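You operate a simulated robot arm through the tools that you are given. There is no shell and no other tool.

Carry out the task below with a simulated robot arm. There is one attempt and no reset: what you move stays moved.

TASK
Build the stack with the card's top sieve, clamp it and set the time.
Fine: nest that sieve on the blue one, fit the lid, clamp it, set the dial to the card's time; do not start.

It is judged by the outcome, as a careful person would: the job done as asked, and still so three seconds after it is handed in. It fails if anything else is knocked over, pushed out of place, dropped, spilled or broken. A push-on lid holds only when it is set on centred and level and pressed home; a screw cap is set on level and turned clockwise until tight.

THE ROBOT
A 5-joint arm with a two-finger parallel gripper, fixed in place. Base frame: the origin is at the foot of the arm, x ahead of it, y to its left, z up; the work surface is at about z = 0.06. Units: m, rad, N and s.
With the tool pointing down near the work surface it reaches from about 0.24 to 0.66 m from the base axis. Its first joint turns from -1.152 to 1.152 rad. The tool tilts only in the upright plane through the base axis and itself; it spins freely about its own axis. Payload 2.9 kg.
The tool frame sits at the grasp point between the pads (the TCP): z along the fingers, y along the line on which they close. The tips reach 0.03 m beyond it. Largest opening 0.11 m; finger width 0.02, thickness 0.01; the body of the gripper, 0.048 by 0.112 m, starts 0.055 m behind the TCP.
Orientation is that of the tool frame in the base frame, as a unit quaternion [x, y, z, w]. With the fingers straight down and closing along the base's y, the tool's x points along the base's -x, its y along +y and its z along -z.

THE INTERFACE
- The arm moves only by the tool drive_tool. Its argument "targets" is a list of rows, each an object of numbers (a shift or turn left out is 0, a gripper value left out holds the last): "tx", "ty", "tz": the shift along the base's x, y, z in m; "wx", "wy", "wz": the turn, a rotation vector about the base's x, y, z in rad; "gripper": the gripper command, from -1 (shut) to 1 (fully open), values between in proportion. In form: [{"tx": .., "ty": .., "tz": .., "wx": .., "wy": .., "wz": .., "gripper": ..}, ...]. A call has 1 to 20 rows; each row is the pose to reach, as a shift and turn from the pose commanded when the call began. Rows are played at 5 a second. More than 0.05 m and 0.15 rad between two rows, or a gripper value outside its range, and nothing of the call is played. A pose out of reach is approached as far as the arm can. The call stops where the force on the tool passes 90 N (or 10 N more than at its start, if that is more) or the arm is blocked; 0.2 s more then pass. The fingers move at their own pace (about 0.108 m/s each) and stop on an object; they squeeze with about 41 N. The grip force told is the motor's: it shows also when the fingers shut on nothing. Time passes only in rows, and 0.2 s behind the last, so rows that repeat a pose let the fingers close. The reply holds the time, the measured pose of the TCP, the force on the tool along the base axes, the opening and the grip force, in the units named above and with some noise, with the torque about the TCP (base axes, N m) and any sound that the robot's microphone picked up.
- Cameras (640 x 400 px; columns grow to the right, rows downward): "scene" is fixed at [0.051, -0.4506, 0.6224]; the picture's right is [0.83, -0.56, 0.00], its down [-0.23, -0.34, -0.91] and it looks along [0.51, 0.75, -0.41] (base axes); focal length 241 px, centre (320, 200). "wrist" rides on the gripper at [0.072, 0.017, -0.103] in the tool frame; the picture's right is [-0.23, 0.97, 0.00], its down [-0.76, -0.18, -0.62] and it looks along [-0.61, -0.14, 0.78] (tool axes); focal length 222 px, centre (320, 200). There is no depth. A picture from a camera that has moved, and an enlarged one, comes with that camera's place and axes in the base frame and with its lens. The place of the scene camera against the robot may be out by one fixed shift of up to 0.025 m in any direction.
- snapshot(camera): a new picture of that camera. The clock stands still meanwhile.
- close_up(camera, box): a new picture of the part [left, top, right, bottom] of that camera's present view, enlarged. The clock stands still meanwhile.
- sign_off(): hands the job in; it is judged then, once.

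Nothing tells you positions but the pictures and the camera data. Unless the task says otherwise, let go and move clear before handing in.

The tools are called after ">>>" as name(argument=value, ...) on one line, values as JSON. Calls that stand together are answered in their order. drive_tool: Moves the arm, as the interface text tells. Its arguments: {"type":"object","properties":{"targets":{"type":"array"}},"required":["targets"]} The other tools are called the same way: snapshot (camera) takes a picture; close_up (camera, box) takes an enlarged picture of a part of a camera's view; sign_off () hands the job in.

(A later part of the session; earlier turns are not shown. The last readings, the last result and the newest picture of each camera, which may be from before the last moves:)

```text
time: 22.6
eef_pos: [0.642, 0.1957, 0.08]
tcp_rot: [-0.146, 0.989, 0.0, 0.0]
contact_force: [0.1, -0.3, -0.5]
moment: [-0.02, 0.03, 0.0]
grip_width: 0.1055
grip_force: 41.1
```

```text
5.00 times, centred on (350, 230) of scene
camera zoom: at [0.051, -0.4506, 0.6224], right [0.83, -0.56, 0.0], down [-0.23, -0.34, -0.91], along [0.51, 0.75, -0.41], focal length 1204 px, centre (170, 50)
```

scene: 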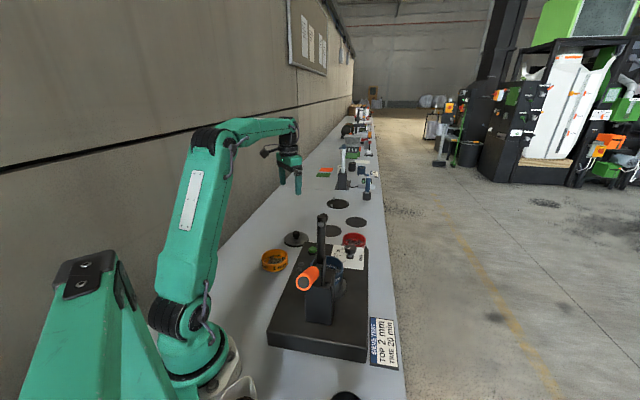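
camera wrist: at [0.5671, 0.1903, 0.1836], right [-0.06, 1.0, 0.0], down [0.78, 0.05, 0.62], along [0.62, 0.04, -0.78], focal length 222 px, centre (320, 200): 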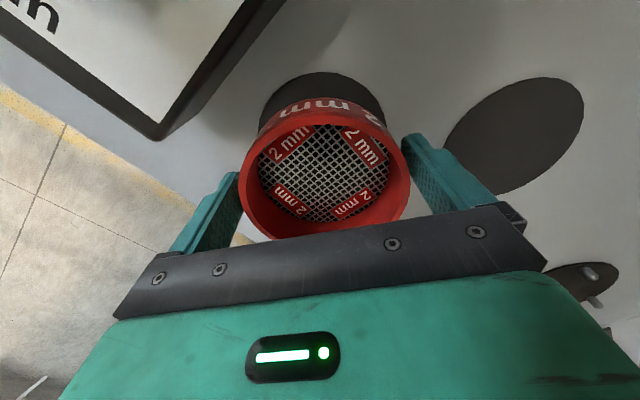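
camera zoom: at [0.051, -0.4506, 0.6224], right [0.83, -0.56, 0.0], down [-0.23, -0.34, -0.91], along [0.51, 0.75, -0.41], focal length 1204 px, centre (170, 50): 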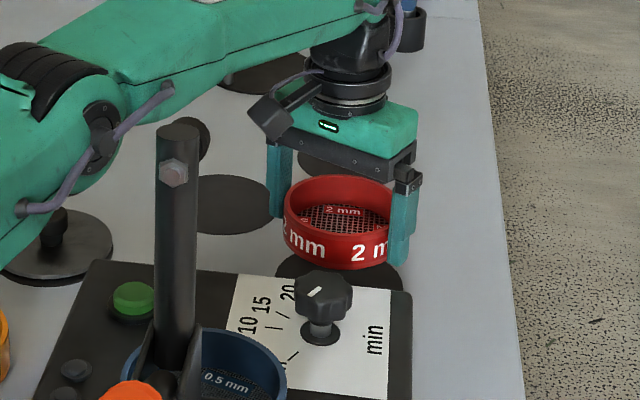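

The red sieve is up and level. I'll carry it inward and up, clear of the dial knob, toward the machine.

>>> drive_tool(targets=[{"tx": -0.01, "tz": 0.04, "gripper": -1}, {"tx": -0.03, "tz": 0.08}, {"tx": -0.06, "tz": 0.115}, {"tx": -0.09, "ty": -0.01, "tz": 0.15}, {"tx": -0.12, "ty": -0.03, "tz": 0.18}, {"tx": -0.15, "ty": -0.06, "tz": 0.2}, {"tx": -0.18, "ty": -0.09, "tz": 0.215}, {"tx": -0.21, "ty": -0.12, "tz": 0.22}, {"tx": -0.21, "ty": -0.15, "tz": 0.22}, {"tx": -0.21, "ty": -0.15, "tz": 0.22}])

>>> snapshot(camera="wrist")

>>> close_up(camera="scene", box=[220, 140, 420, 300])

```text
time: 24.8
eef_pos: [0.4319, 0.046, 0.2993]
tcp_rot: [-0.147, 0.989, 0.0, 0.0]
contact_force: [0.4, -0.6, -1.2]
moment: [0.02, 0.02, 0.01]
grip_width: 0.1055
grip_force: 40.8
```

```text
taken
camera wrist: at [0.3573, 0.0403, 0.4027], right [-0.06, 1.0, 0.0], down [0.78, 0.05, 0.62], along [0.62, 0.04, -0.78], focal length 222 px, centre (320, 200)
```

wrist: 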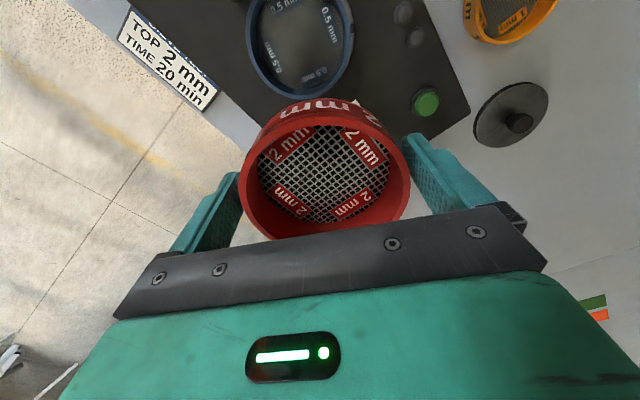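

```text
2.50 times, centred on (320, 220) of scene
camera zoom: at [0.051, -0.4506, 0.6224], right [0.83, -0.56, 0.0], down [-0.23, -0.34, -0.91], along [0.51, 0.75, -0.41], focal length 602 px, centre (320, 150)
```

zoom: 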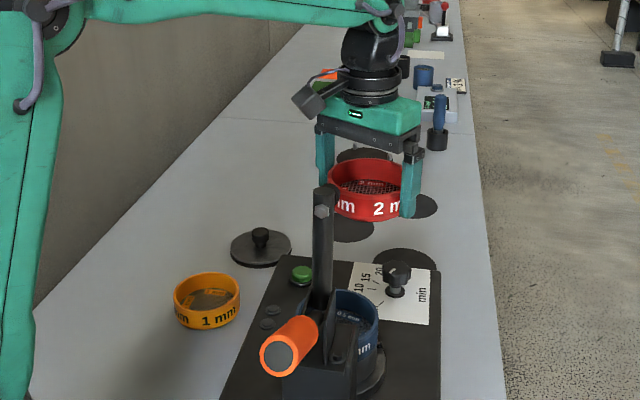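

>>> close_up(camera="wrist", box=[200, 0, 400, 125])

>>> close_up(camera="wrist", box=[220, 80, 440, 250])

```text
3.20 times, centred on (300, 62) of wrist
camera zoom: at [0.3573, 0.0403, 0.4027], right [-0.06, 1.0, 0.0], down [0.78, 0.05, 0.62], along [0.62, 0.04, -0.78], focal length 711 px, centre (384, 640)
```

zoom: 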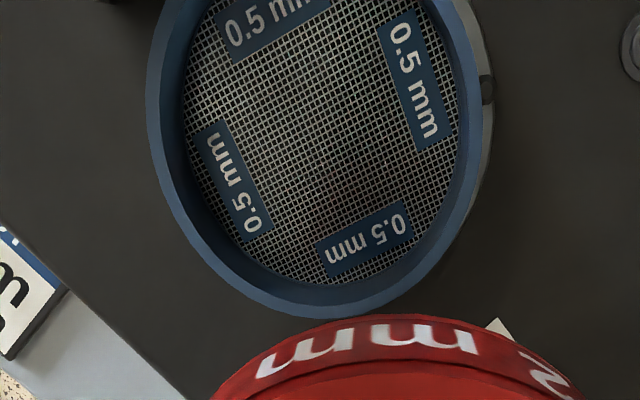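

```text
2.35 times, centred on (330, 165) of wrist
camera zoom: at [0.3573, 0.0403, 0.4027], right [-0.06, 1.0, 0.0], down [0.78, 0.05, 0.62], along [0.62, 0.04, -0.78], focal length 523 px, centre (296, 282)
```

zoom: 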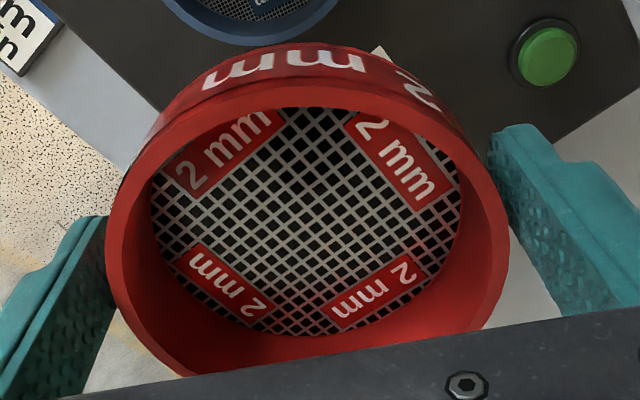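

Red is held centred. I'll raise a bit to get a full, near-vertical view of the blue sieve before nesting.

>>> drive_tool(targets=[{"tx": -0.008, "tz": 0.04}, {"tx": -0.017, "tz": 0.08}, {"tx": -0.017, "tz": 0.1}, {"tx": -0.017, "tz": 0.1}])

>>> snapshot(camera="wrist")

>>> close_up(camera="wrist", box=[220, 0, 380, 100])

>>> close_up(camera="wrist", box=[0, 0, 240, 150])

```text
time: 25.8
eef_pos: [0.4151, 0.0462, 0.4003]
tcp_rot: [-0.146, 0.989, 0.0, 0.0]
contact_force: [-0.5, 0.1, -0.3]
moment: [-0.04, 0.01, -0.02]
grip_width: 0.1055
grip_force: 41.0
```

```text
taken
camera wrist: at [0.3404, 0.041, 0.5033], right [-0.06, 1.0, 0.0], down [0.78, 0.05, 0.62], along [0.62, 0.04, -0.78], focal length 222 px, centre (320, 200)
```

wrist: 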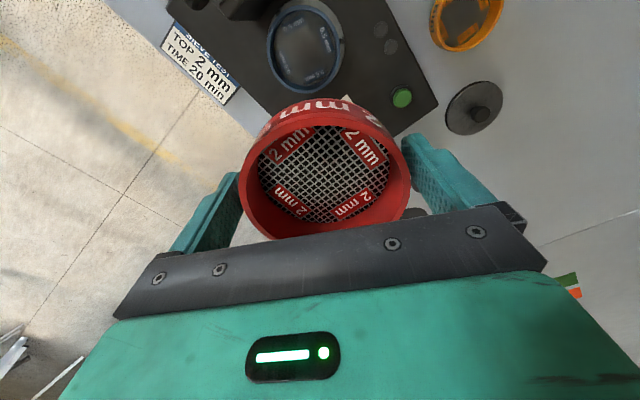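

```text
4.00 times, centred on (300, 50) of wrist
camera zoom: at [0.3404, 0.041, 0.5033], right [-0.06, 1.0, 0.0], down [0.78, 0.05, 0.62], along [0.62, 0.04, -0.78], focal length 888 px, centre (400, 800)
```

zoom: 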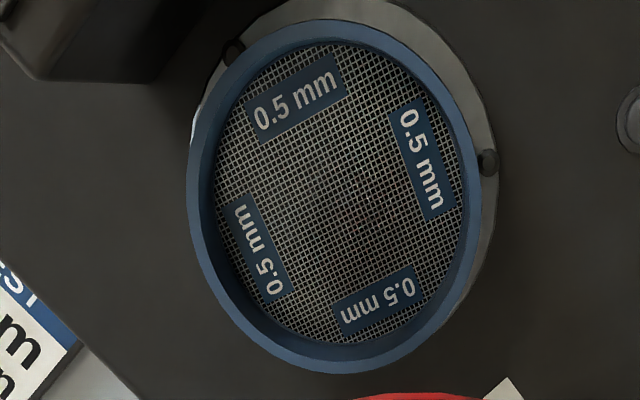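

```text
2.67 times, centred on (120, 75) of wrist
camera zoom: at [0.3404, 0.041, 0.5033], right [-0.06, 1.0, 0.0], down [0.78, 0.05, 0.62], along [0.62, 0.04, -0.78], focal length 592 px, centre (853, 533)
```

zoom: 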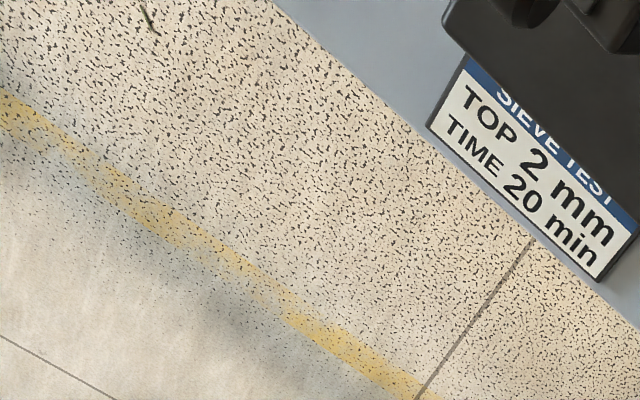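

Blue's centre reads about (0.373, 0.019). I'll spin the tool about −152° up here so the camera boom points away from the clamp, and move over the blue sieve while still high.

>>> drive_tool(targets=[{"tx": -0.0024, "ty": -0.0015, "wz": -0.147}, {"tx": -0.0047, "ty": -0.003, "wz": -0.294}, {"tx": -0.0071, "ty": -0.0045, "wz": -0.441}, {"tx": -0.0094, "ty": -0.006, "wz": -0.588}, {"tx": -0.0118, "ty": -0.0075, "wz": -0.735}, {"tx": -0.0142, "ty": -0.009, "wz": -0.882}, {"tx": -0.0165, "ty": -0.0105, "wz": -1.029}, {"tx": -0.0189, "ty": -0.012, "wz": -1.176}, {"tx": -0.0212, "ty": -0.0135, "wz": -1.323}, {"tx": -0.0236, "ty": -0.015, "wz": -1.47}, {"tx": -0.026, "ty": -0.0165, "wz": -1.617}, {"tx": -0.0283, "ty": -0.018, "wz": -1.764}, {"tx": -0.0307, "ty": -0.0195, "wz": -1.911}, {"tx": -0.033, "ty": -0.021, "wz": -2.058}, {"tx": -0.0354, "ty": -0.0225, "wz": -2.205}, {"tx": -0.0378, "ty": -0.024, "wz": -2.352}, {"tx": -0.0401, "ty": -0.0255, "wz": -2.499}, {"tx": -0.0425, "ty": -0.0265, "wz": -2.645}, {"tx": -0.0425, "ty": -0.0265, "wz": -2.645}])

>>> snapshot(camera="wrist")

>>> close_up(camera="scene", box=[220, 120, 420, 300])

```text
time: 29.8
eef_pos: [0.3721, 0.0189, 0.3998]
tcp_rot: [0.923, 0.384, 0.0, 0.0]
contact_force: [0.6, 0.6, -1.0]
moment: [0.0, 0.01, -0.01]
grip_width: 0.1056
grip_force: 40.0
```

```text
taken
camera wrist: at [0.4348, 0.0581, 0.5037], right [0.53, -0.85, 0.0], down [-0.66, -0.41, 0.62], along [-0.53, -0.33, -0.78], focal length 222 px, centre (320, 200)
```

wrist: 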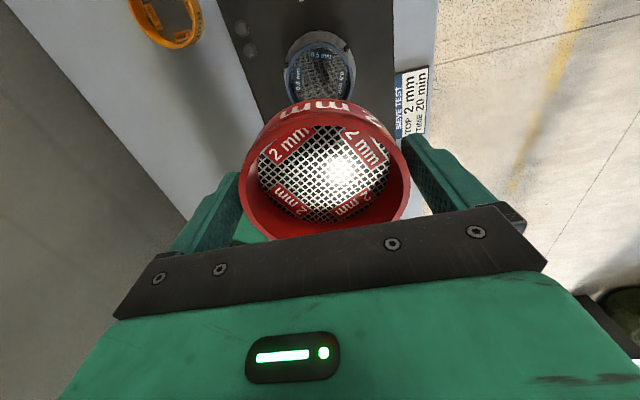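

```text
2.22 times, centred on (320, 210) of scene
camera zoom: at [0.051, -0.4506, 0.6224], right [0.83, -0.56, 0.0], down [-0.23, -0.34, -0.91], along [0.51, 0.75, -0.41], focal length 535 px, centre (320, 178)
```

zoom: 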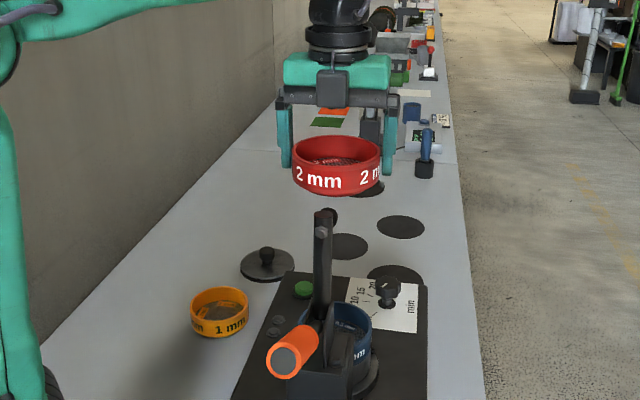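

>>> close_up(camera="wrist", box=[250, 10, 390, 110])

```text
4.00 times, centred on (320, 60) of wrist
camera zoom: at [0.4348, 0.0581, 0.5037], right [0.53, -0.85, 0.0], down [-0.66, -0.41, 0.62], along [-0.53, -0.33, -0.78], focal length 888 px, centre (320, 760)
```

zoom: 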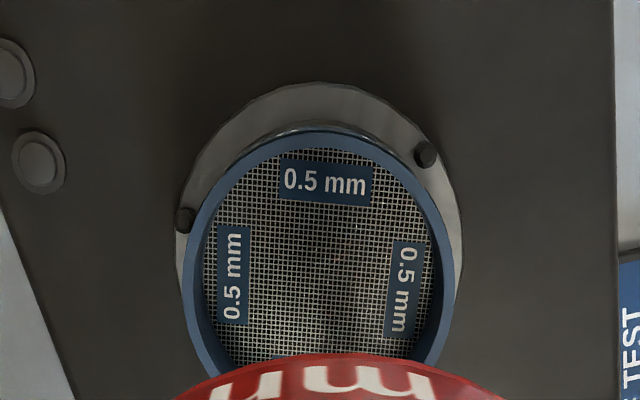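

Laterally the blue rim is centred on the tool axis to under 1 mm in this view. I'll spin 90° to check the other direction the same way.

>>> drive_tool(targets=[{"wz": 0.1428}, {"wz": 0.2856}, {"wz": 0.4284}, {"wz": 0.5712}, {"wz": 0.714}, {"wz": 0.8568}, {"wz": 0.9996}, {"wz": 1.1424}, {"wz": 1.2852}, {"wz": 1.428}, {"wz": 1.5708}, {"wz": 1.5708}])

>>> close_up(camera="wrist", box=[250, 10, 390, 110])

>>> snapshot(camera="wrist")

```text
time: 32.4
eef_pos: [0.3725, 0.0191, 0.3999]
tcp_rot: [0.38, 0.925, 0.0, 0.0]
contact_force: [0.8, 0.1, -2.2]
moment: [-0.04, 0.03, 0.02]
grip_width: 0.1055
grip_force: 41.7
```

```text
4.00 times, centred on (320, 60) of wrist
camera zoom: at [0.3322, 0.0819, 0.5034], right [0.85, 0.53, 0.0], down [0.42, -0.66, 0.62], along [0.33, -0.53, -0.78], focal length 888 px, centre (320, 760)
```

zoom: 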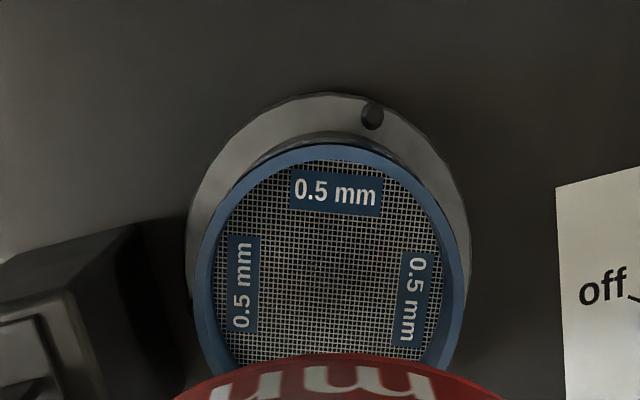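

```text
taken
camera wrist: at [0.3322, 0.0819, 0.5034], right [0.85, 0.53, 0.0], down [0.42, -0.66, 0.62], along [0.33, -0.53, -0.78], focal length 222 px, centre (320, 200)
```

wrist: 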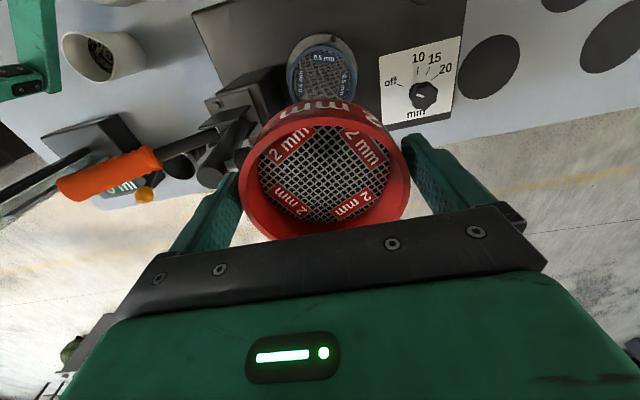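

Here the blue rim is 4 mm off to the right, so its centre is about (0.3755, 0.0216) and its rim about z = 0.118. I'll spin back, correct the offset and descend part way.

>>> drive_tool(targets=[{"wz": -0.1428, "tx": 0.0003, "ty": 0.0002}, {"wz": -0.2856, "tx": 0.0006, "ty": 0.0004}, {"wz": -0.4284, "tx": 0.0009, "ty": 0.0006}, {"wz": -0.5712, "tx": 0.0012, "ty": 0.0008}, {"wz": -0.714, "tx": 0.0015, "ty": 0.001}, {"wz": -0.8568, "tx": 0.0018, "ty": 0.0012}, {"wz": -0.9996, "tx": 0.0021, "ty": 0.0014}, {"wz": -1.1424, "tx": 0.0024, "ty": 0.0016}, {"wz": -1.2852, "tx": 0.0027, "ty": 0.0019}, {"wz": -1.428, "tx": 0.0029, "ty": 0.0022}, {"wz": -1.5708, "tx": 0.0031, "ty": 0.0025}, {"wz": -1.5708, "tx": 0.0031, "ty": 0.0025, "tz": -0.04}, {"wz": -1.5708, "tx": 0.0031, "ty": 0.0025, "tz": -0.08}, {"wz": -1.5708, "tx": 0.0031, "ty": 0.0025, "tz": -0.12}, {"wz": -1.5708, "tx": 0.0031, "ty": 0.0025, "tz": -0.16}, {"wz": -1.5708, "tx": 0.0031, "ty": 0.0025, "tz": -0.18}, {"wz": -1.5708, "tx": 0.0031, "ty": 0.0025, "tz": -0.18}])

>>> snapshot(camera="wrist")

>>> close_up(camera="scene", box=[260, 180, 400, 300])

```text
time: 36.0
eef_pos: [0.3742, 0.0224, 0.2193]
tcp_rot: [0.923, 0.386, 0.0, 0.0]
contact_force: [0.6, 0.0, -0.8]
moment: [0.01, 0.0, 0.01]
grip_width: 0.1052
grip_force: 40.9
```

```text
taken
camera wrist: at [0.4368, 0.0612, 0.3235], right [0.53, -0.85, 0.0], down [-0.66, -0.42, 0.62], along [-0.53, -0.33, -0.78], focal length 222 px, centre (320, 200)
```

wrist: 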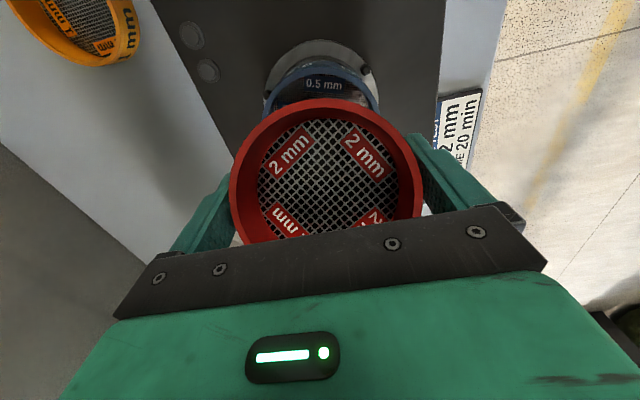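

```text
3.33 times, centred on (330, 240) of scene
camera zoom: at [0.051, -0.4506, 0.6224], right [0.83, -0.56, 0.0], down [-0.23, -0.34, -0.91], along [0.51, 0.75, -0.41], focal length 803 px, centre (287, 67)
```

zoom: 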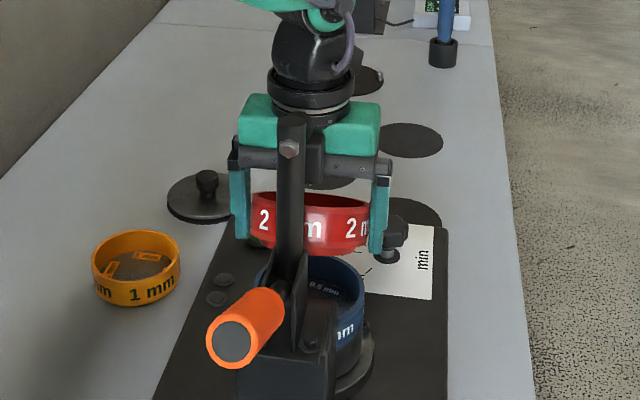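

The sieve has tilted in the grip: the clamp side is raised. I suspect it brushed the rubber foot that sticks out from the raised clamp arm. I'll look closely before moving.

>>> close_up(camera="scene", box=[295, 200, 365, 270])

>>> close_up(camera="wrist", box=[200, 40, 440, 240])

```text
5.71 times, centred on (330, 235) of scene
camera zoom: at [0.051, -0.4506, 0.6224], right [0.83, -0.56, 0.0], down [-0.23, -0.34, -0.91], along [0.51, 0.75, -0.41], focal length 1376 px, centre (263, 0)
```

zoom: 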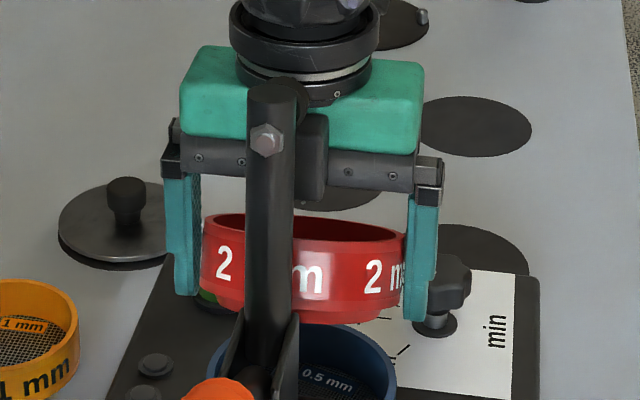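

```text
2.00 times, centred on (320, 140) of wrist
camera zoom: at [0.4368, 0.0612, 0.3235], right [0.53, -0.85, 0.0], down [-0.66, -0.42, 0.62], along [-0.53, -0.33, -0.78], focal length 444 px, centre (320, 320)
```

zoom: 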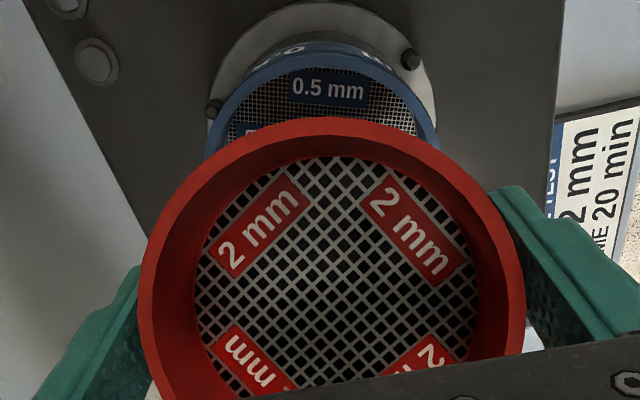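

The clamp hasn't moved, but the sieve caught the clamp foot on the way down and is now tilted. I'll back out horizontally away from the clamp, set the sieve flat on free table to re-level and re-grip it, then approach the blue sieve from the side, below the foot.

>>> drive_tool(targets=[{"tx": 0.02, "ty": 0.02}, {"tx": 0.045, "ty": 0.045}, {"tx": 0.07, "ty": 0.07}, {"tx": 0.07, "ty": 0.07}])

>>> snapshot(camera="wrist")

>>> close_up(camera="scene", box=[270, 170, 400, 280])

```text
time: 37.0
eef_pos: [0.4443, 0.0927, 0.2212]
tcp_rot: [0.923, 0.386, 0.0, 0.0]
contact_force: [-0.5, 0.4, -0.9]
moment: [-0.02, 0.02, -0.01]
grip_width: 0.1048
grip_force: 41.0
```

```text
taken
camera wrist: at [0.5075, 0.1317, 0.3238], right [0.53, -0.85, 0.0], down [-0.66, -0.42, 0.62], along [-0.53, -0.33, -0.78], focal length 222 px, centre (320, 200)
```

wrist: 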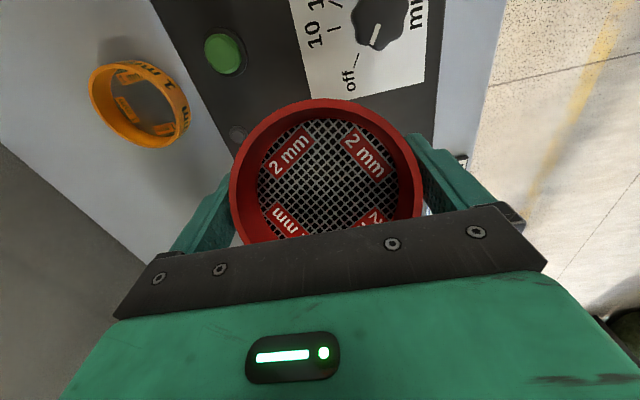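

```text
3.64 times, centred on (335, 225) of scene
camera zoom: at [0.051, -0.4506, 0.6224], right [0.83, -0.56, 0.0], down [-0.23, -0.34, -0.91], along [0.51, 0.75, -0.41], focal length 876 px, centre (266, 109)
```

zoom: 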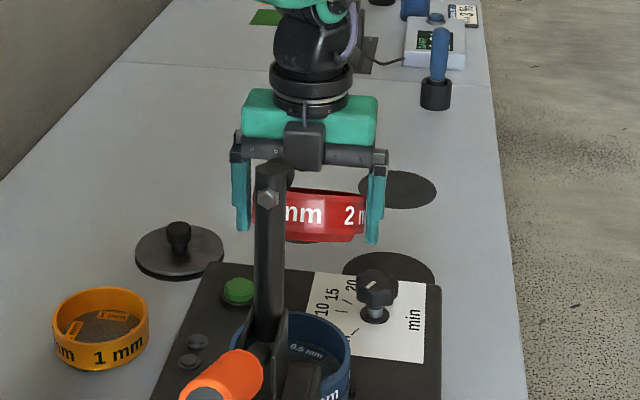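

>>> drive_tool(targets=[{"tx": 0.02, "ty": 0.031}, {"tx": 0.04, "ty": 0.062}, {"tx": 0.06, "ty": 0.094, "tz": -0.01}, {"tx": 0.08, "ty": 0.125, "tz": -0.03}, {"tx": 0.1, "ty": 0.156, "tz": -0.06}, {"tx": 0.12, "ty": 0.187, "tz": -0.09}, {"tx": 0.12, "ty": 0.187, "tz": -0.12}, {"tx": 0.12, "ty": 0.187, "tz": -0.13}, {"tx": 0.12, "ty": 0.187, "tz": -0.13}])

>>> snapshot(camera="wrist")

>>> close_up(camera="scene", box=[270, 170, 400, 280])

```text
time: 39.0
eef_pos: [0.5664, 0.2789, 0.0897]
tcp_rot: [0.923, 0.385, 0.0, 0.0]
contact_force: [0.1, -0.4, -0.5]
moment: [0.0, -0.03, -0.01]
grip_width: 0.105
grip_force: 41.1
```

```text
taken
camera wrist: at [0.6281, 0.3182, 0.1923], right [0.53, -0.85, 0.0], down [-0.66, -0.42, 0.62], along [-0.53, -0.33, -0.78], focal length 222 px, centre (320, 200)
```

wrist: 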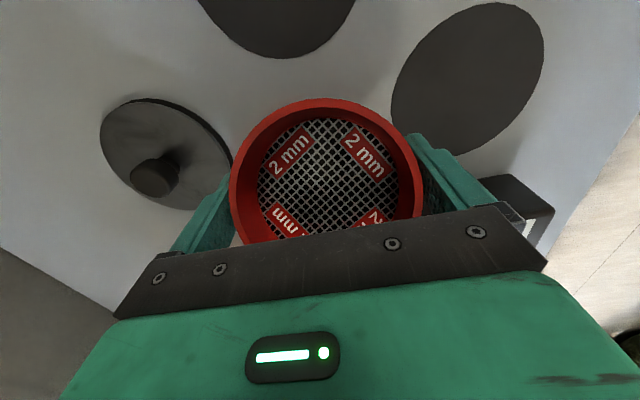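

```text
3.64 times, centred on (335, 225) of scene
camera zoom: at [0.051, -0.4506, 0.6224], right [0.83, -0.56, 0.0], down [-0.23, -0.34, -0.91], along [0.51, 0.75, -0.41], focal length 876 px, centre (266, 109)
```

zoom: 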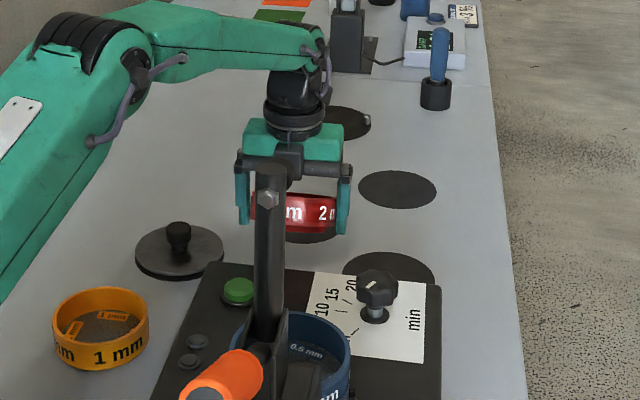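

I'll shift slightly away from the lid and lower gently until the sieve rests flat.

>>> drive_tool(targets=[{"tx": 0.01, "ty": -0.01, "tz": 0.0}, {"tx": 0.01, "ty": -0.01, "tz": -0.01}, {"tx": 0.01, "ty": -0.01, "tz": -0.02}, {"tx": 0.01, "ty": -0.01, "tz": -0.026}, {"tx": 0.01, "ty": -0.01, "tz": -0.032}, {"tx": 0.01, "ty": -0.01, "tz": -0.032}])

>>> snapshot(camera="wrist")

>>> close_up(camera="scene", box=[290, 190, 390, 260])

```text
time: 40.4
eef_pos: [0.5743, 0.2688, 0.0584]
tcp_rot: [0.923, 0.386, 0.0, 0.0]
contact_force: [0.9, -0.2, -0.9]
moment: [0.01, 0.01, 0.03]
grip_width: 0.105
grip_force: 40.9
```

```text
taken
camera wrist: at [0.6374, 0.3081, 0.1612], right [0.53, -0.85, 0.0], down [-0.66, -0.42, 0.62], along [-0.53, -0.33, -0.78], focal length 222 px, centre (320, 200)
```

wrist: 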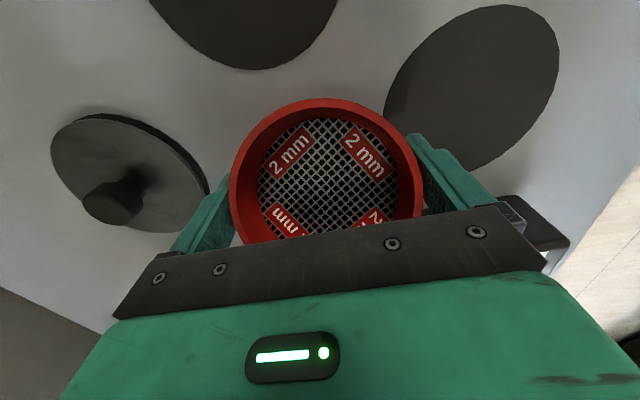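

```text
5.71 times, centred on (340, 225) of scene
camera zoom: at [0.051, -0.4506, 0.6224], right [0.83, -0.56, 0.0], down [-0.23, -0.34, -0.91], along [0.51, 0.75, -0.41], focal length 1376 px, centre (206, 57)
```

zoom: 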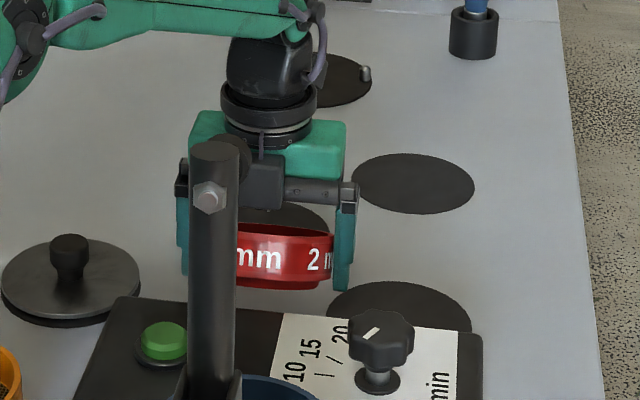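

>>> drive_tool(targets=[{"tz": -0.003}, {"tz": -0.006}, {"tz": -0.009}, {"tz": -0.012}, {"tz": -0.012}])

>>> snapshot(camera="wrist")

>>> close_up(camera="scene", box=[290, 190, 390, 260])

```text
time: 41.6
eef_pos: [0.5742, 0.2678, 0.0458]
tcp_rot: [0.923, 0.385, 0.0, 0.0]
contact_force: [0.0, 0.0, -0.9]
moment: [0.03, 0.02, 0.0]
grip_width: 0.1048
grip_force: 40.9
```

```text
taken
camera wrist: at [0.6381, 0.3079, 0.1494], right [0.53, -0.85, 0.0], down [-0.66, -0.42, 0.62], along [-0.53, -0.33, -0.78], focal length 222 px, centre (320, 200)
```

wrist: 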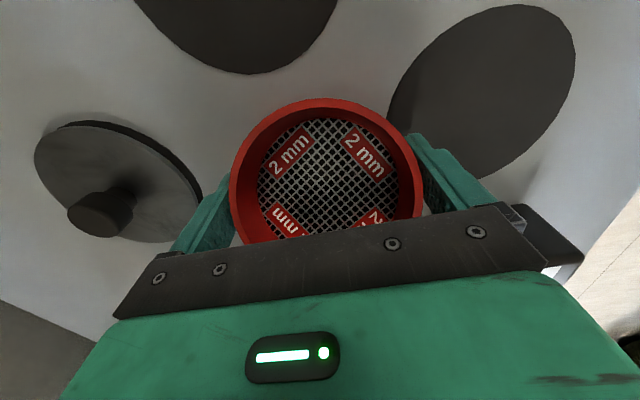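

```text
5.71 times, centred on (340, 225) of scene
camera zoom: at [0.051, -0.4506, 0.6224], right [0.83, -0.56, 0.0], down [-0.23, -0.34, -0.91], along [0.51, 0.75, -0.41], focal length 1376 px, centre (206, 57)
```

zoom: 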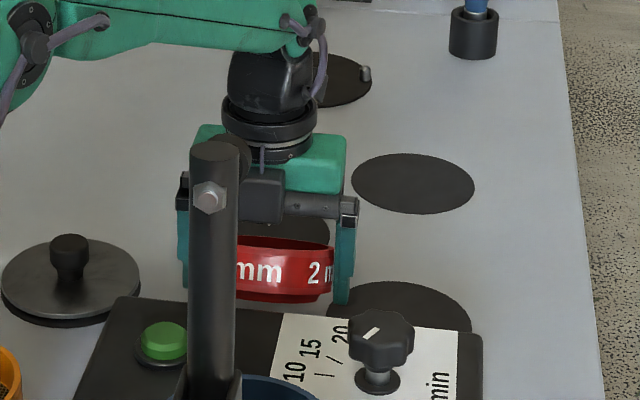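

>>> drive_tool(targets=[{"tz": -0.003}, {"tz": -0.006}, {"tz": -0.009}, {"tz": -0.011}, {"tz": -0.011}])

>>> snapshot(camera="wrist")

>>> close_up(camera="scene", box=[290, 190, 390, 260])

```text
time: 42.8
eef_pos: [0.5762, 0.2692, 0.037]
tcp_rot: [0.923, 0.386, 0.002, 0.0]
contact_force: [-5.7, -3.6, 22.0]
moment: [0.24, -0.04, 0.05]
grip_width: 0.1047
grip_force: 41.5
```

```text
taken
camera wrist: at [0.6385, 0.3081, 0.1416], right [0.53, -0.85, 0.0], down [-0.67, -0.42, 0.62], along [-0.52, -0.33, -0.79], focal length 222 px, centre (320, 200)
```

wrist: 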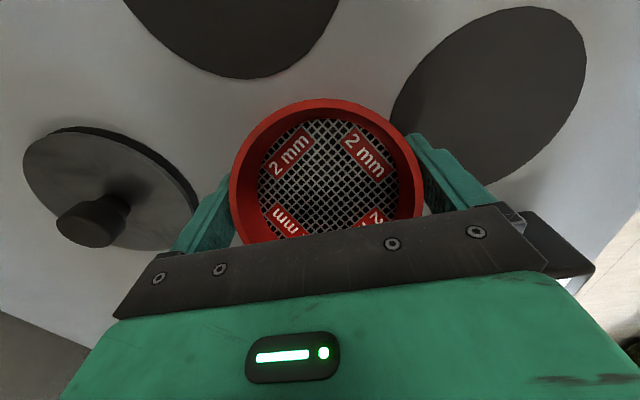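

```text
5.71 times, centred on (340, 225) of scene
camera zoom: at [0.0508, -0.4507, 0.6224], right [0.83, -0.56, 0.0], down [-0.23, -0.34, -0.91], along [0.51, 0.75, -0.41], focal length 1376 px, centre (206, 57)
```

zoom: 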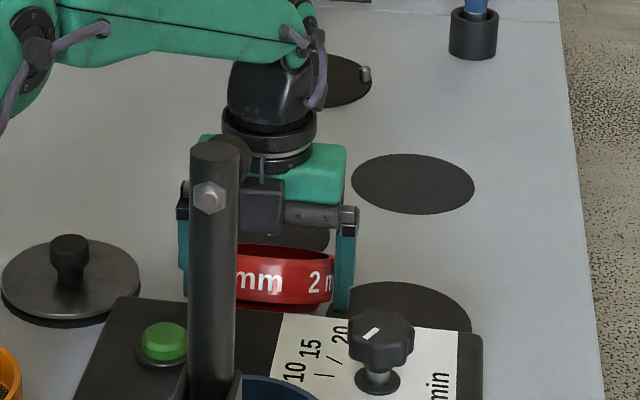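

The low edge touched at 22 N without rotating in the pads. Rather than let it drop, I'll lift, line up the closing axis with the arm's tilt axis, and tilt the tool to set the sieve down level.

>>> drive_tool(targets=[{"tz": 0.02}, {"tz": 0.04}, {"tz": 0.06}, {"tz": 0.06, "wz": -0.12}, {"tz": 0.06, "wz": -0.24}, {"tz": 0.06, "wz": -0.351}, {"tz": 0.06, "wz": -0.351}])

>>> drive_tool(targets=[{"wx": 0.0466, "wy": -0.0997}, {"wx": 0.0933, "wy": -0.1993}, {"wx": 0.14, "wy": -0.299}, {"wx": 0.1696, "wy": -0.3624}, {"wx": 0.1696, "wy": -0.3624}])

>>> snapshot(camera="wrist")

>>> close_up(camera="scene", box=[290, 170, 390, 250])

```text
time: 44.4
eef_pos: [0.5773, 0.263, 0.0955]
tcp_rot: [0.961, 0.276, 0.0, 0.0]
contact_force: [0.5, 0.1, -2.1]
moment: [0.0, -0.02, -0.01]
grip_width: 0.1048
grip_force: 40.8
out of reach, approached as far as the arm can: row 5, 6, 7
```

```text
time: 45.6
eef_pos: [0.5779, 0.2642, 0.0954]
tcp_rot: [0.942, 0.271, 0.197, -0.03]
contact_force: [-0.7, -0.2, -0.3]
moment: [-0.01, 0.01, 0.03]
grip_width: 0.1047
grip_force: 40.7
```

```text
taken
camera wrist: at [0.6053, 0.2682, 0.2193], right [0.33, -0.94, -0.04], down [-0.9, -0.33, 0.27], along [-0.27, -0.06, -0.96], focal length 222 px, centre (320, 200)
```

wrist: 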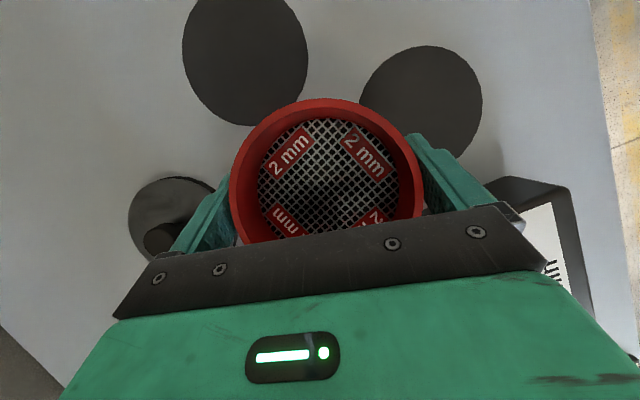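

```text
5.00 times, centred on (340, 210) of scene
camera zoom: at [0.051, -0.4506, 0.6224], right [0.83, -0.56, 0.0], down [-0.23, -0.34, -0.91], along [0.51, 0.75, -0.41], focal length 1204 px, centre (220, 150)
```

zoom: 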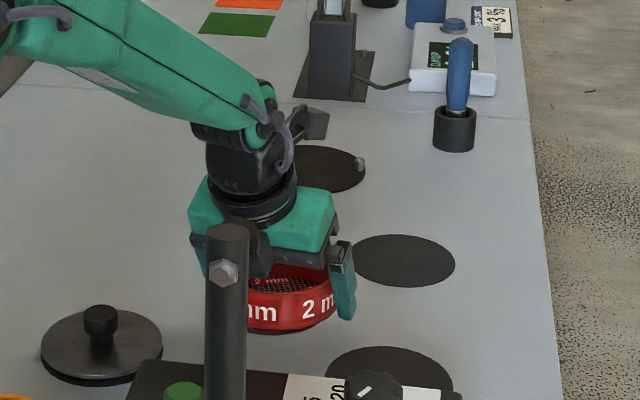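

The tool's tilt now cancels the sieve's tilt. Lowering gently until the sieve touches the table.

>>> drive_tool(targets=[{"tz": -0.02}, {"tz": -0.035}, {"tz": -0.045}, {"tz": -0.05}, {"tz": -0.05}])

>>> snapshot(camera="wrist")

>>> close_up(camera="scene", box=[300, 200, 380, 260])

```text
time: 46.8
eef_pos: [0.5785, 0.2633, 0.045]
tcp_rot: [0.942, 0.271, 0.196, -0.03]
contact_force: [0.0, -0.2, 0.0]
moment: [0.02, -0.01, 0.0]
grip_width: 0.1047
grip_force: 41.1
```

```text
taken
camera wrist: at [0.6055, 0.2685, 0.1689], right [0.33, -0.94, -0.04], down [-0.9, -0.33, 0.27], along [-0.27, -0.06, -0.96], focal length 222 px, centre (320, 200)
```

wrist: 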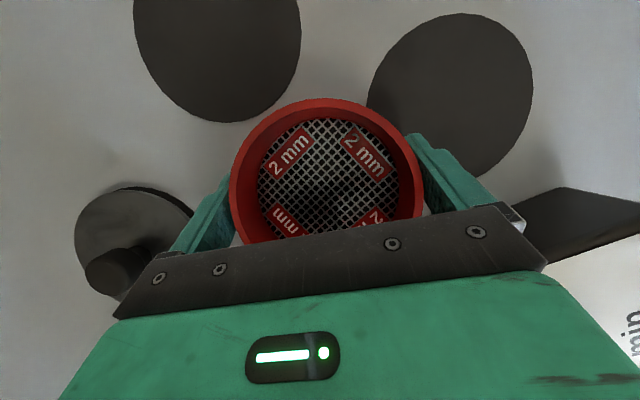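

```text
6.67 times, centred on (340, 230) of scene
camera zoom: at [0.051, -0.4506, 0.6224], right [0.83, -0.56, 0.0], down [-0.23, -0.34, -0.91], along [0.51, 0.75, -0.41], focal length 1606 px, centre (187, 0)
```

zoom: 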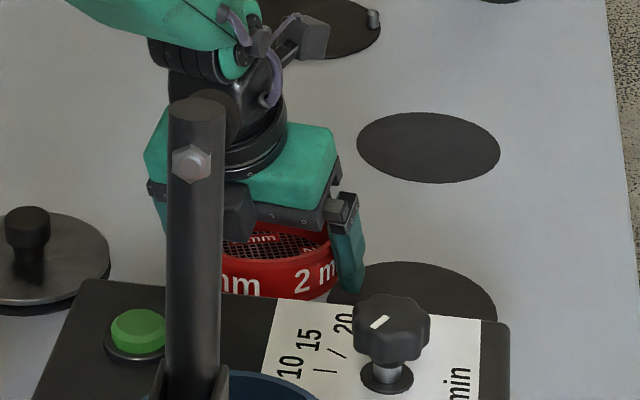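

>>> drive_tool(targets=[{"tz": -0.003}, {"tz": -0.006}, {"tz": -0.009}, {"tz": -0.009}])

>>> close_up(camera="scene", box=[300, 200, 380, 260])

>>> snapshot(camera="wrist")

```text
time: 47.8
eef_pos: [0.5773, 0.2629, 0.0362]
tcp_rot: [0.942, 0.27, 0.196, -0.029]
contact_force: [-0.1, 0.1, -1.6]
moment: [0.0, -0.02, 0.02]
grip_width: 0.105
grip_force: 40.7
```

```text
6.67 times, centred on (340, 230) of scene
camera zoom: at [0.051, -0.4506, 0.6224], right [0.83, -0.56, 0.0], down [-0.23, -0.34, -0.91], along [0.51, 0.75, -0.41], focal length 1606 px, centre (187, 0)
```

zoom: 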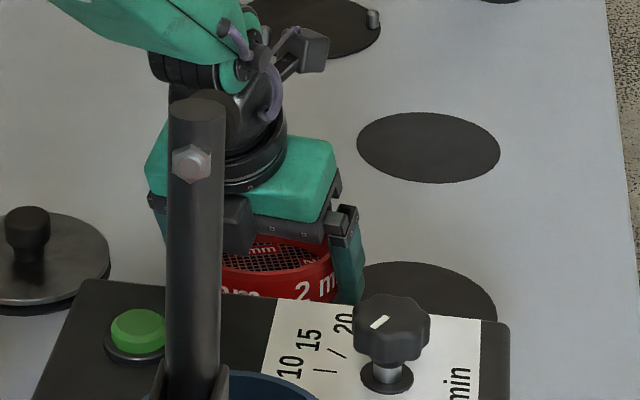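

```text
taken
camera wrist: at [0.6057, 0.2683, 0.1598], right [0.33, -0.94, -0.04], down [-0.9, -0.33, 0.27], along [-0.27, -0.06, -0.96], focal length 222 px, centre (320, 200)
```

wrist: 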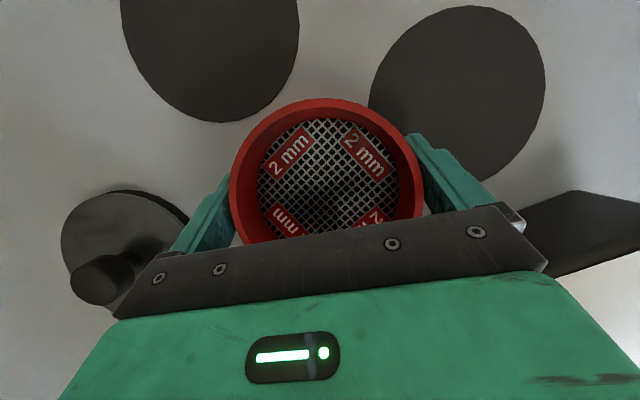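

>>> drive_tool(targets=[{"tz": -0.002}, {"tz": -0.004}, {"tz": -0.006}, {"tz": -0.006}])

```text
time: 48.8
eef_pos: [0.5796, 0.2654, 0.0339]
tcp_rot: [0.941, 0.271, 0.2, -0.031]
contact_force: [-9.8, -6.9, 35.6]
moment: [1.65, 1.32, 0.72]
grip_width: 0.105
grip_force: 40.8
```

Contact. I'll relieve the pressure slightly and open the fingers to leave the sieve flat on the table.

>>> drive_tool(targets=[{"tz": 0.002}, {"tz": 0.004}, {"tz": 0.004, "gripper": -0.0}, {"tz": 0.004, "gripper": 0.95}, {"tz": 0.004, "gripper": 1}, {"tz": 0.004, "gripper": 1}])

>>> snapshot(camera="wrist")

>>> close_up(camera="scene", box=[300, 200, 380, 260])

```text
time: 50.2
eef_pos: [0.5789, 0.2634, 0.0344]
tcp_rot: [0.942, 0.27, 0.197, -0.029]
contact_force: [9.1, -2.5, 13.3]
moment: [0.59, 0.04, -0.45]
grip_width: 0.1059
grip_force: 0.1
```

```text
taken
camera wrist: at [0.6059, 0.2677, 0.1587], right [0.33, -0.94, -0.04], down [-0.91, -0.33, 0.27], along [-0.27, -0.05, -0.96], focal length 222 px, centre (320, 200)
```

wrist: 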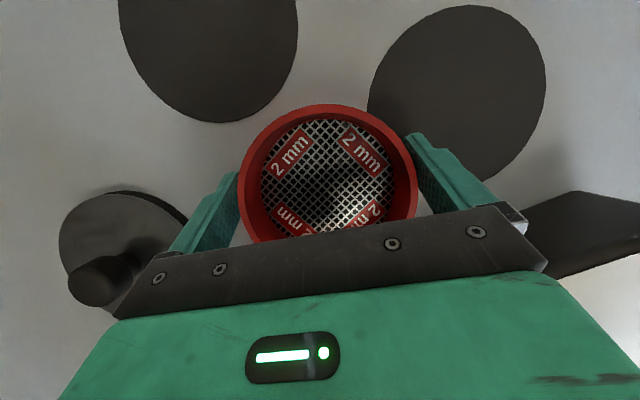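

```text
6.67 times, centred on (340, 230) of scene
camera zoom: at [0.0509, -0.4507, 0.6224], right [0.83, -0.56, 0.0], down [-0.23, -0.34, -0.91], along [0.51, 0.75, -0.41], focal length 1606 px, centre (187, 0)
```

zoom: 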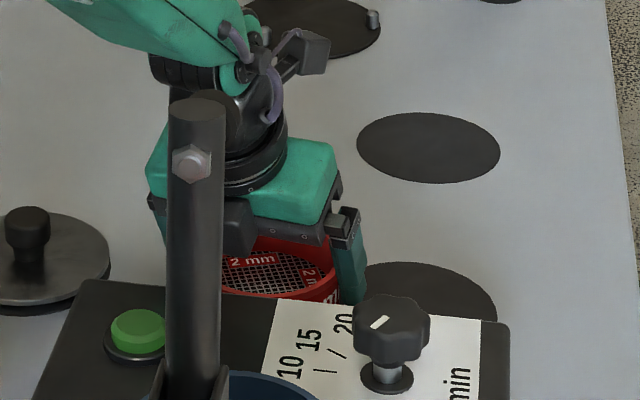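

>>> drive_tool(targets=[{"tz": 0.002, "gripper": 1}, {"tz": 0.003, "gripper": 1}, {"tz": 0.003, "gripper": 1}, {"tz": 0.003, "gripper": 1}])

>>> close_up(camera="wrist", box=[180, 80, 460, 260])

```text
time: 51.2
eef_pos: [0.5774, 0.2629, 0.0356]
tcp_rot: [0.942, 0.271, 0.196, -0.029]
contact_force: [-0.2, -0.1, -0.3]
moment: [0.01, 0.03, 0.02]
grip_width: 0.1101
grip_force: 0.1
```

```text
2.22 times, centred on (320, 170) of wrist
camera zoom: at [0.6052, 0.2684, 0.16], right [0.33, -0.94, -0.04], down [-0.9, -0.33, 0.27], along [-0.27, -0.06, -0.96], focal length 494 px, centre (320, 267)
```

zoom: 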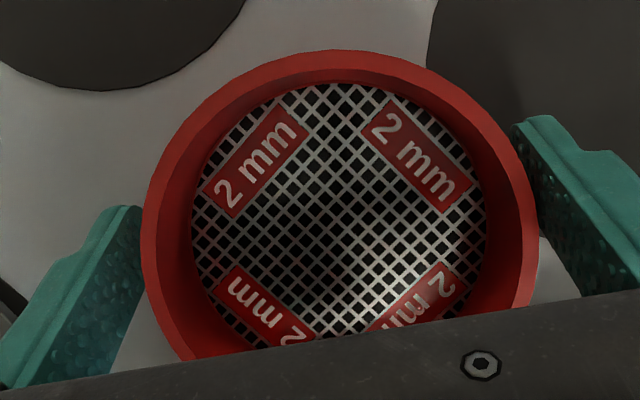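

>>> drive_tool(targets=[{"tz": 0.01}, {"tz": 0.02}, {"tz": 0.03}, {"tz": 0.045}, {"tz": 0.07}, {"tz": 0.1}, {"tz": 0.1}])

>>> snapshot(camera="wrist")

>>> close_up(camera="scene", box=[290, 190, 390, 260])

```text
time: 52.8
eef_pos: [0.5757, 0.263, 0.1372]
tcp_rot: [0.942, 0.27, 0.196, -0.029]
contact_force: [-0.2, -0.6, -0.2]
moment: [-0.01, -0.02, 0.03]
grip_width: 0.1102
grip_force: 0.1
```

```text
taken
camera wrist: at [0.6048, 0.268, 0.2618], right [0.33, -0.94, -0.04], down [-0.9, -0.33, 0.27], along [-0.27, -0.06, -0.96], focal length 222 px, centre (320, 200)
```

wrist: 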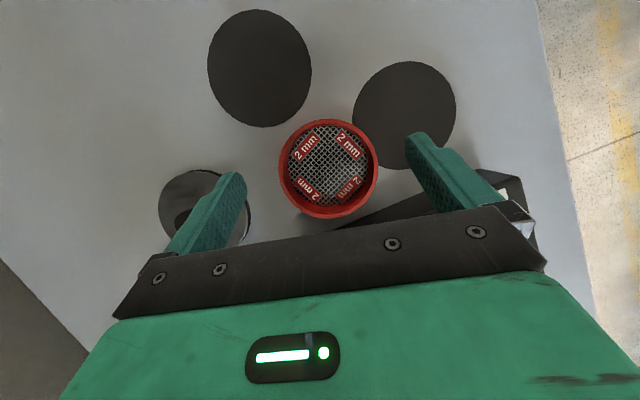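

```text
5.71 times, centred on (340, 225) of scene
camera zoom: at [0.051, -0.4506, 0.6224], right [0.83, -0.56, 0.0], down [-0.23, -0.34, -0.91], along [0.51, 0.75, -0.41], focal length 1376 px, centre (206, 57)
```

zoom: 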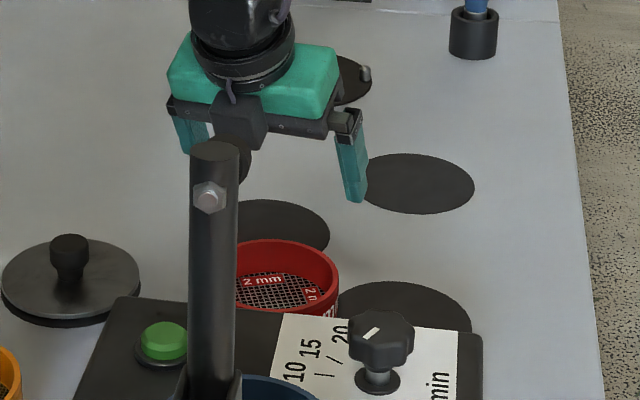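

The red sieve now sits flat on free table. Before re-gripping it I'll use the empty hand to look straight down on the clamp and find where the foot is.

>>> drive_tool(targets=[{"wx": -0.0466, "wy": 0.0997, "tx": -0.02, "ty": -0.01, "tz": 0.03}, {"wx": -0.0933, "wy": 0.1993, "tx": -0.05, "ty": -0.03, "tz": 0.06}, {"wx": -0.14, "wy": 0.299, "tx": -0.08, "ty": -0.05, "tz": 0.09}, {"wx": -0.1696, "wy": 0.3624, "tx": -0.11, "ty": -0.07, "tz": 0.12}, {"wx": -0.1696, "wy": 0.3624, "tx": -0.12, "ty": -0.09, "tz": 0.16}, {"wx": -0.1696, "wy": 0.3624, "tx": -0.13, "ty": -0.11, "tz": 0.2}, {"wx": -0.1696, "wy": 0.3624, "tx": -0.14, "ty": -0.13, "tz": 0.24}, {"wx": -0.1696, "wy": 0.3624, "tx": -0.15, "ty": -0.15, "tz": 0.28}, {"wx": -0.1696, "wy": 0.3624, "tx": -0.17, "ty": -0.17, "tz": 0.32}, {"wx": -0.1696, "wy": 0.3624, "tx": -0.19, "ty": -0.2, "tz": 0.35}, {"wx": -0.1696, "wy": 0.3624, "tx": -0.19, "ty": -0.2, "tz": 0.365}, {"wx": -0.1696, "wy": 0.3624, "tx": -0.19, "ty": -0.2, "tz": 0.365}])

>>> snapshot(camera="wrist")

```text
time: 55.4
eef_pos: [0.3872, 0.0634, 0.5024]
tcp_rot: [0.961, 0.276, 0.001, -0.001]
contact_force: [-0.3, 1.1, -0.1]
moment: [0.02, -0.01, 0.0]
grip_width: 0.1098
grip_force: 0.1
```

```text
taken
camera wrist: at [0.457, 0.0869, 0.6064], right [0.33, -0.95, 0.0], down [-0.74, -0.25, 0.62], along [-0.59, -0.2, -0.78], focal length 222 px, centre (320, 200)
```

wrist: 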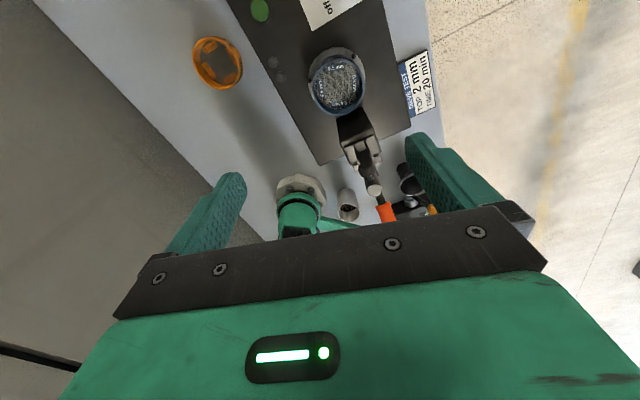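

>>> close_up(camera="wrist", box=[270, 30, 450, 220])

>>> close_up(camera="wrist", box=[330, 90, 410, 210])

```text
2.11 times, centred on (360, 125) of wrist
camera zoom: at [0.457, 0.0869, 0.6064], right [0.33, -0.95, 0.0], down [-0.74, -0.25, 0.62], along [-0.59, -0.2, -0.78], focal length 468 px, centre (236, 358)
```

zoom: 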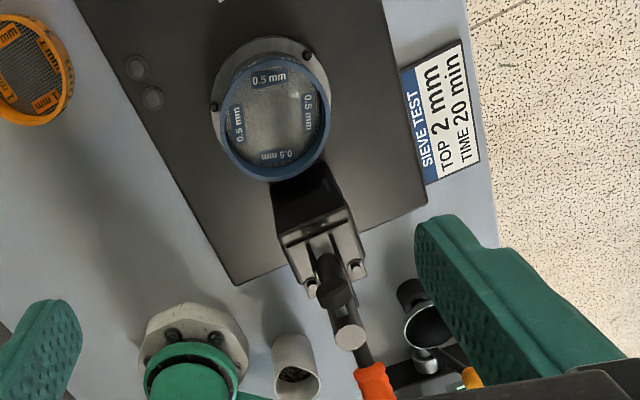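

```text
3.33 times, centred on (370, 150) of wrist
camera zoom: at [0.457, 0.0869, 0.6064], right [0.33, -0.95, 0.0], down [-0.74, -0.25, 0.62], along [-0.59, -0.2, -0.78], focal length 740 px, centre (153, 367)
```

zoom: 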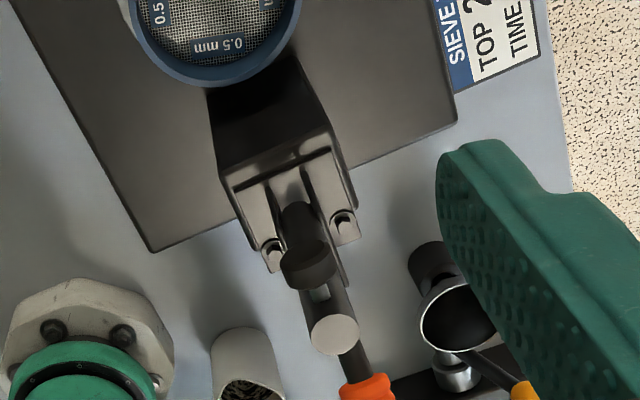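

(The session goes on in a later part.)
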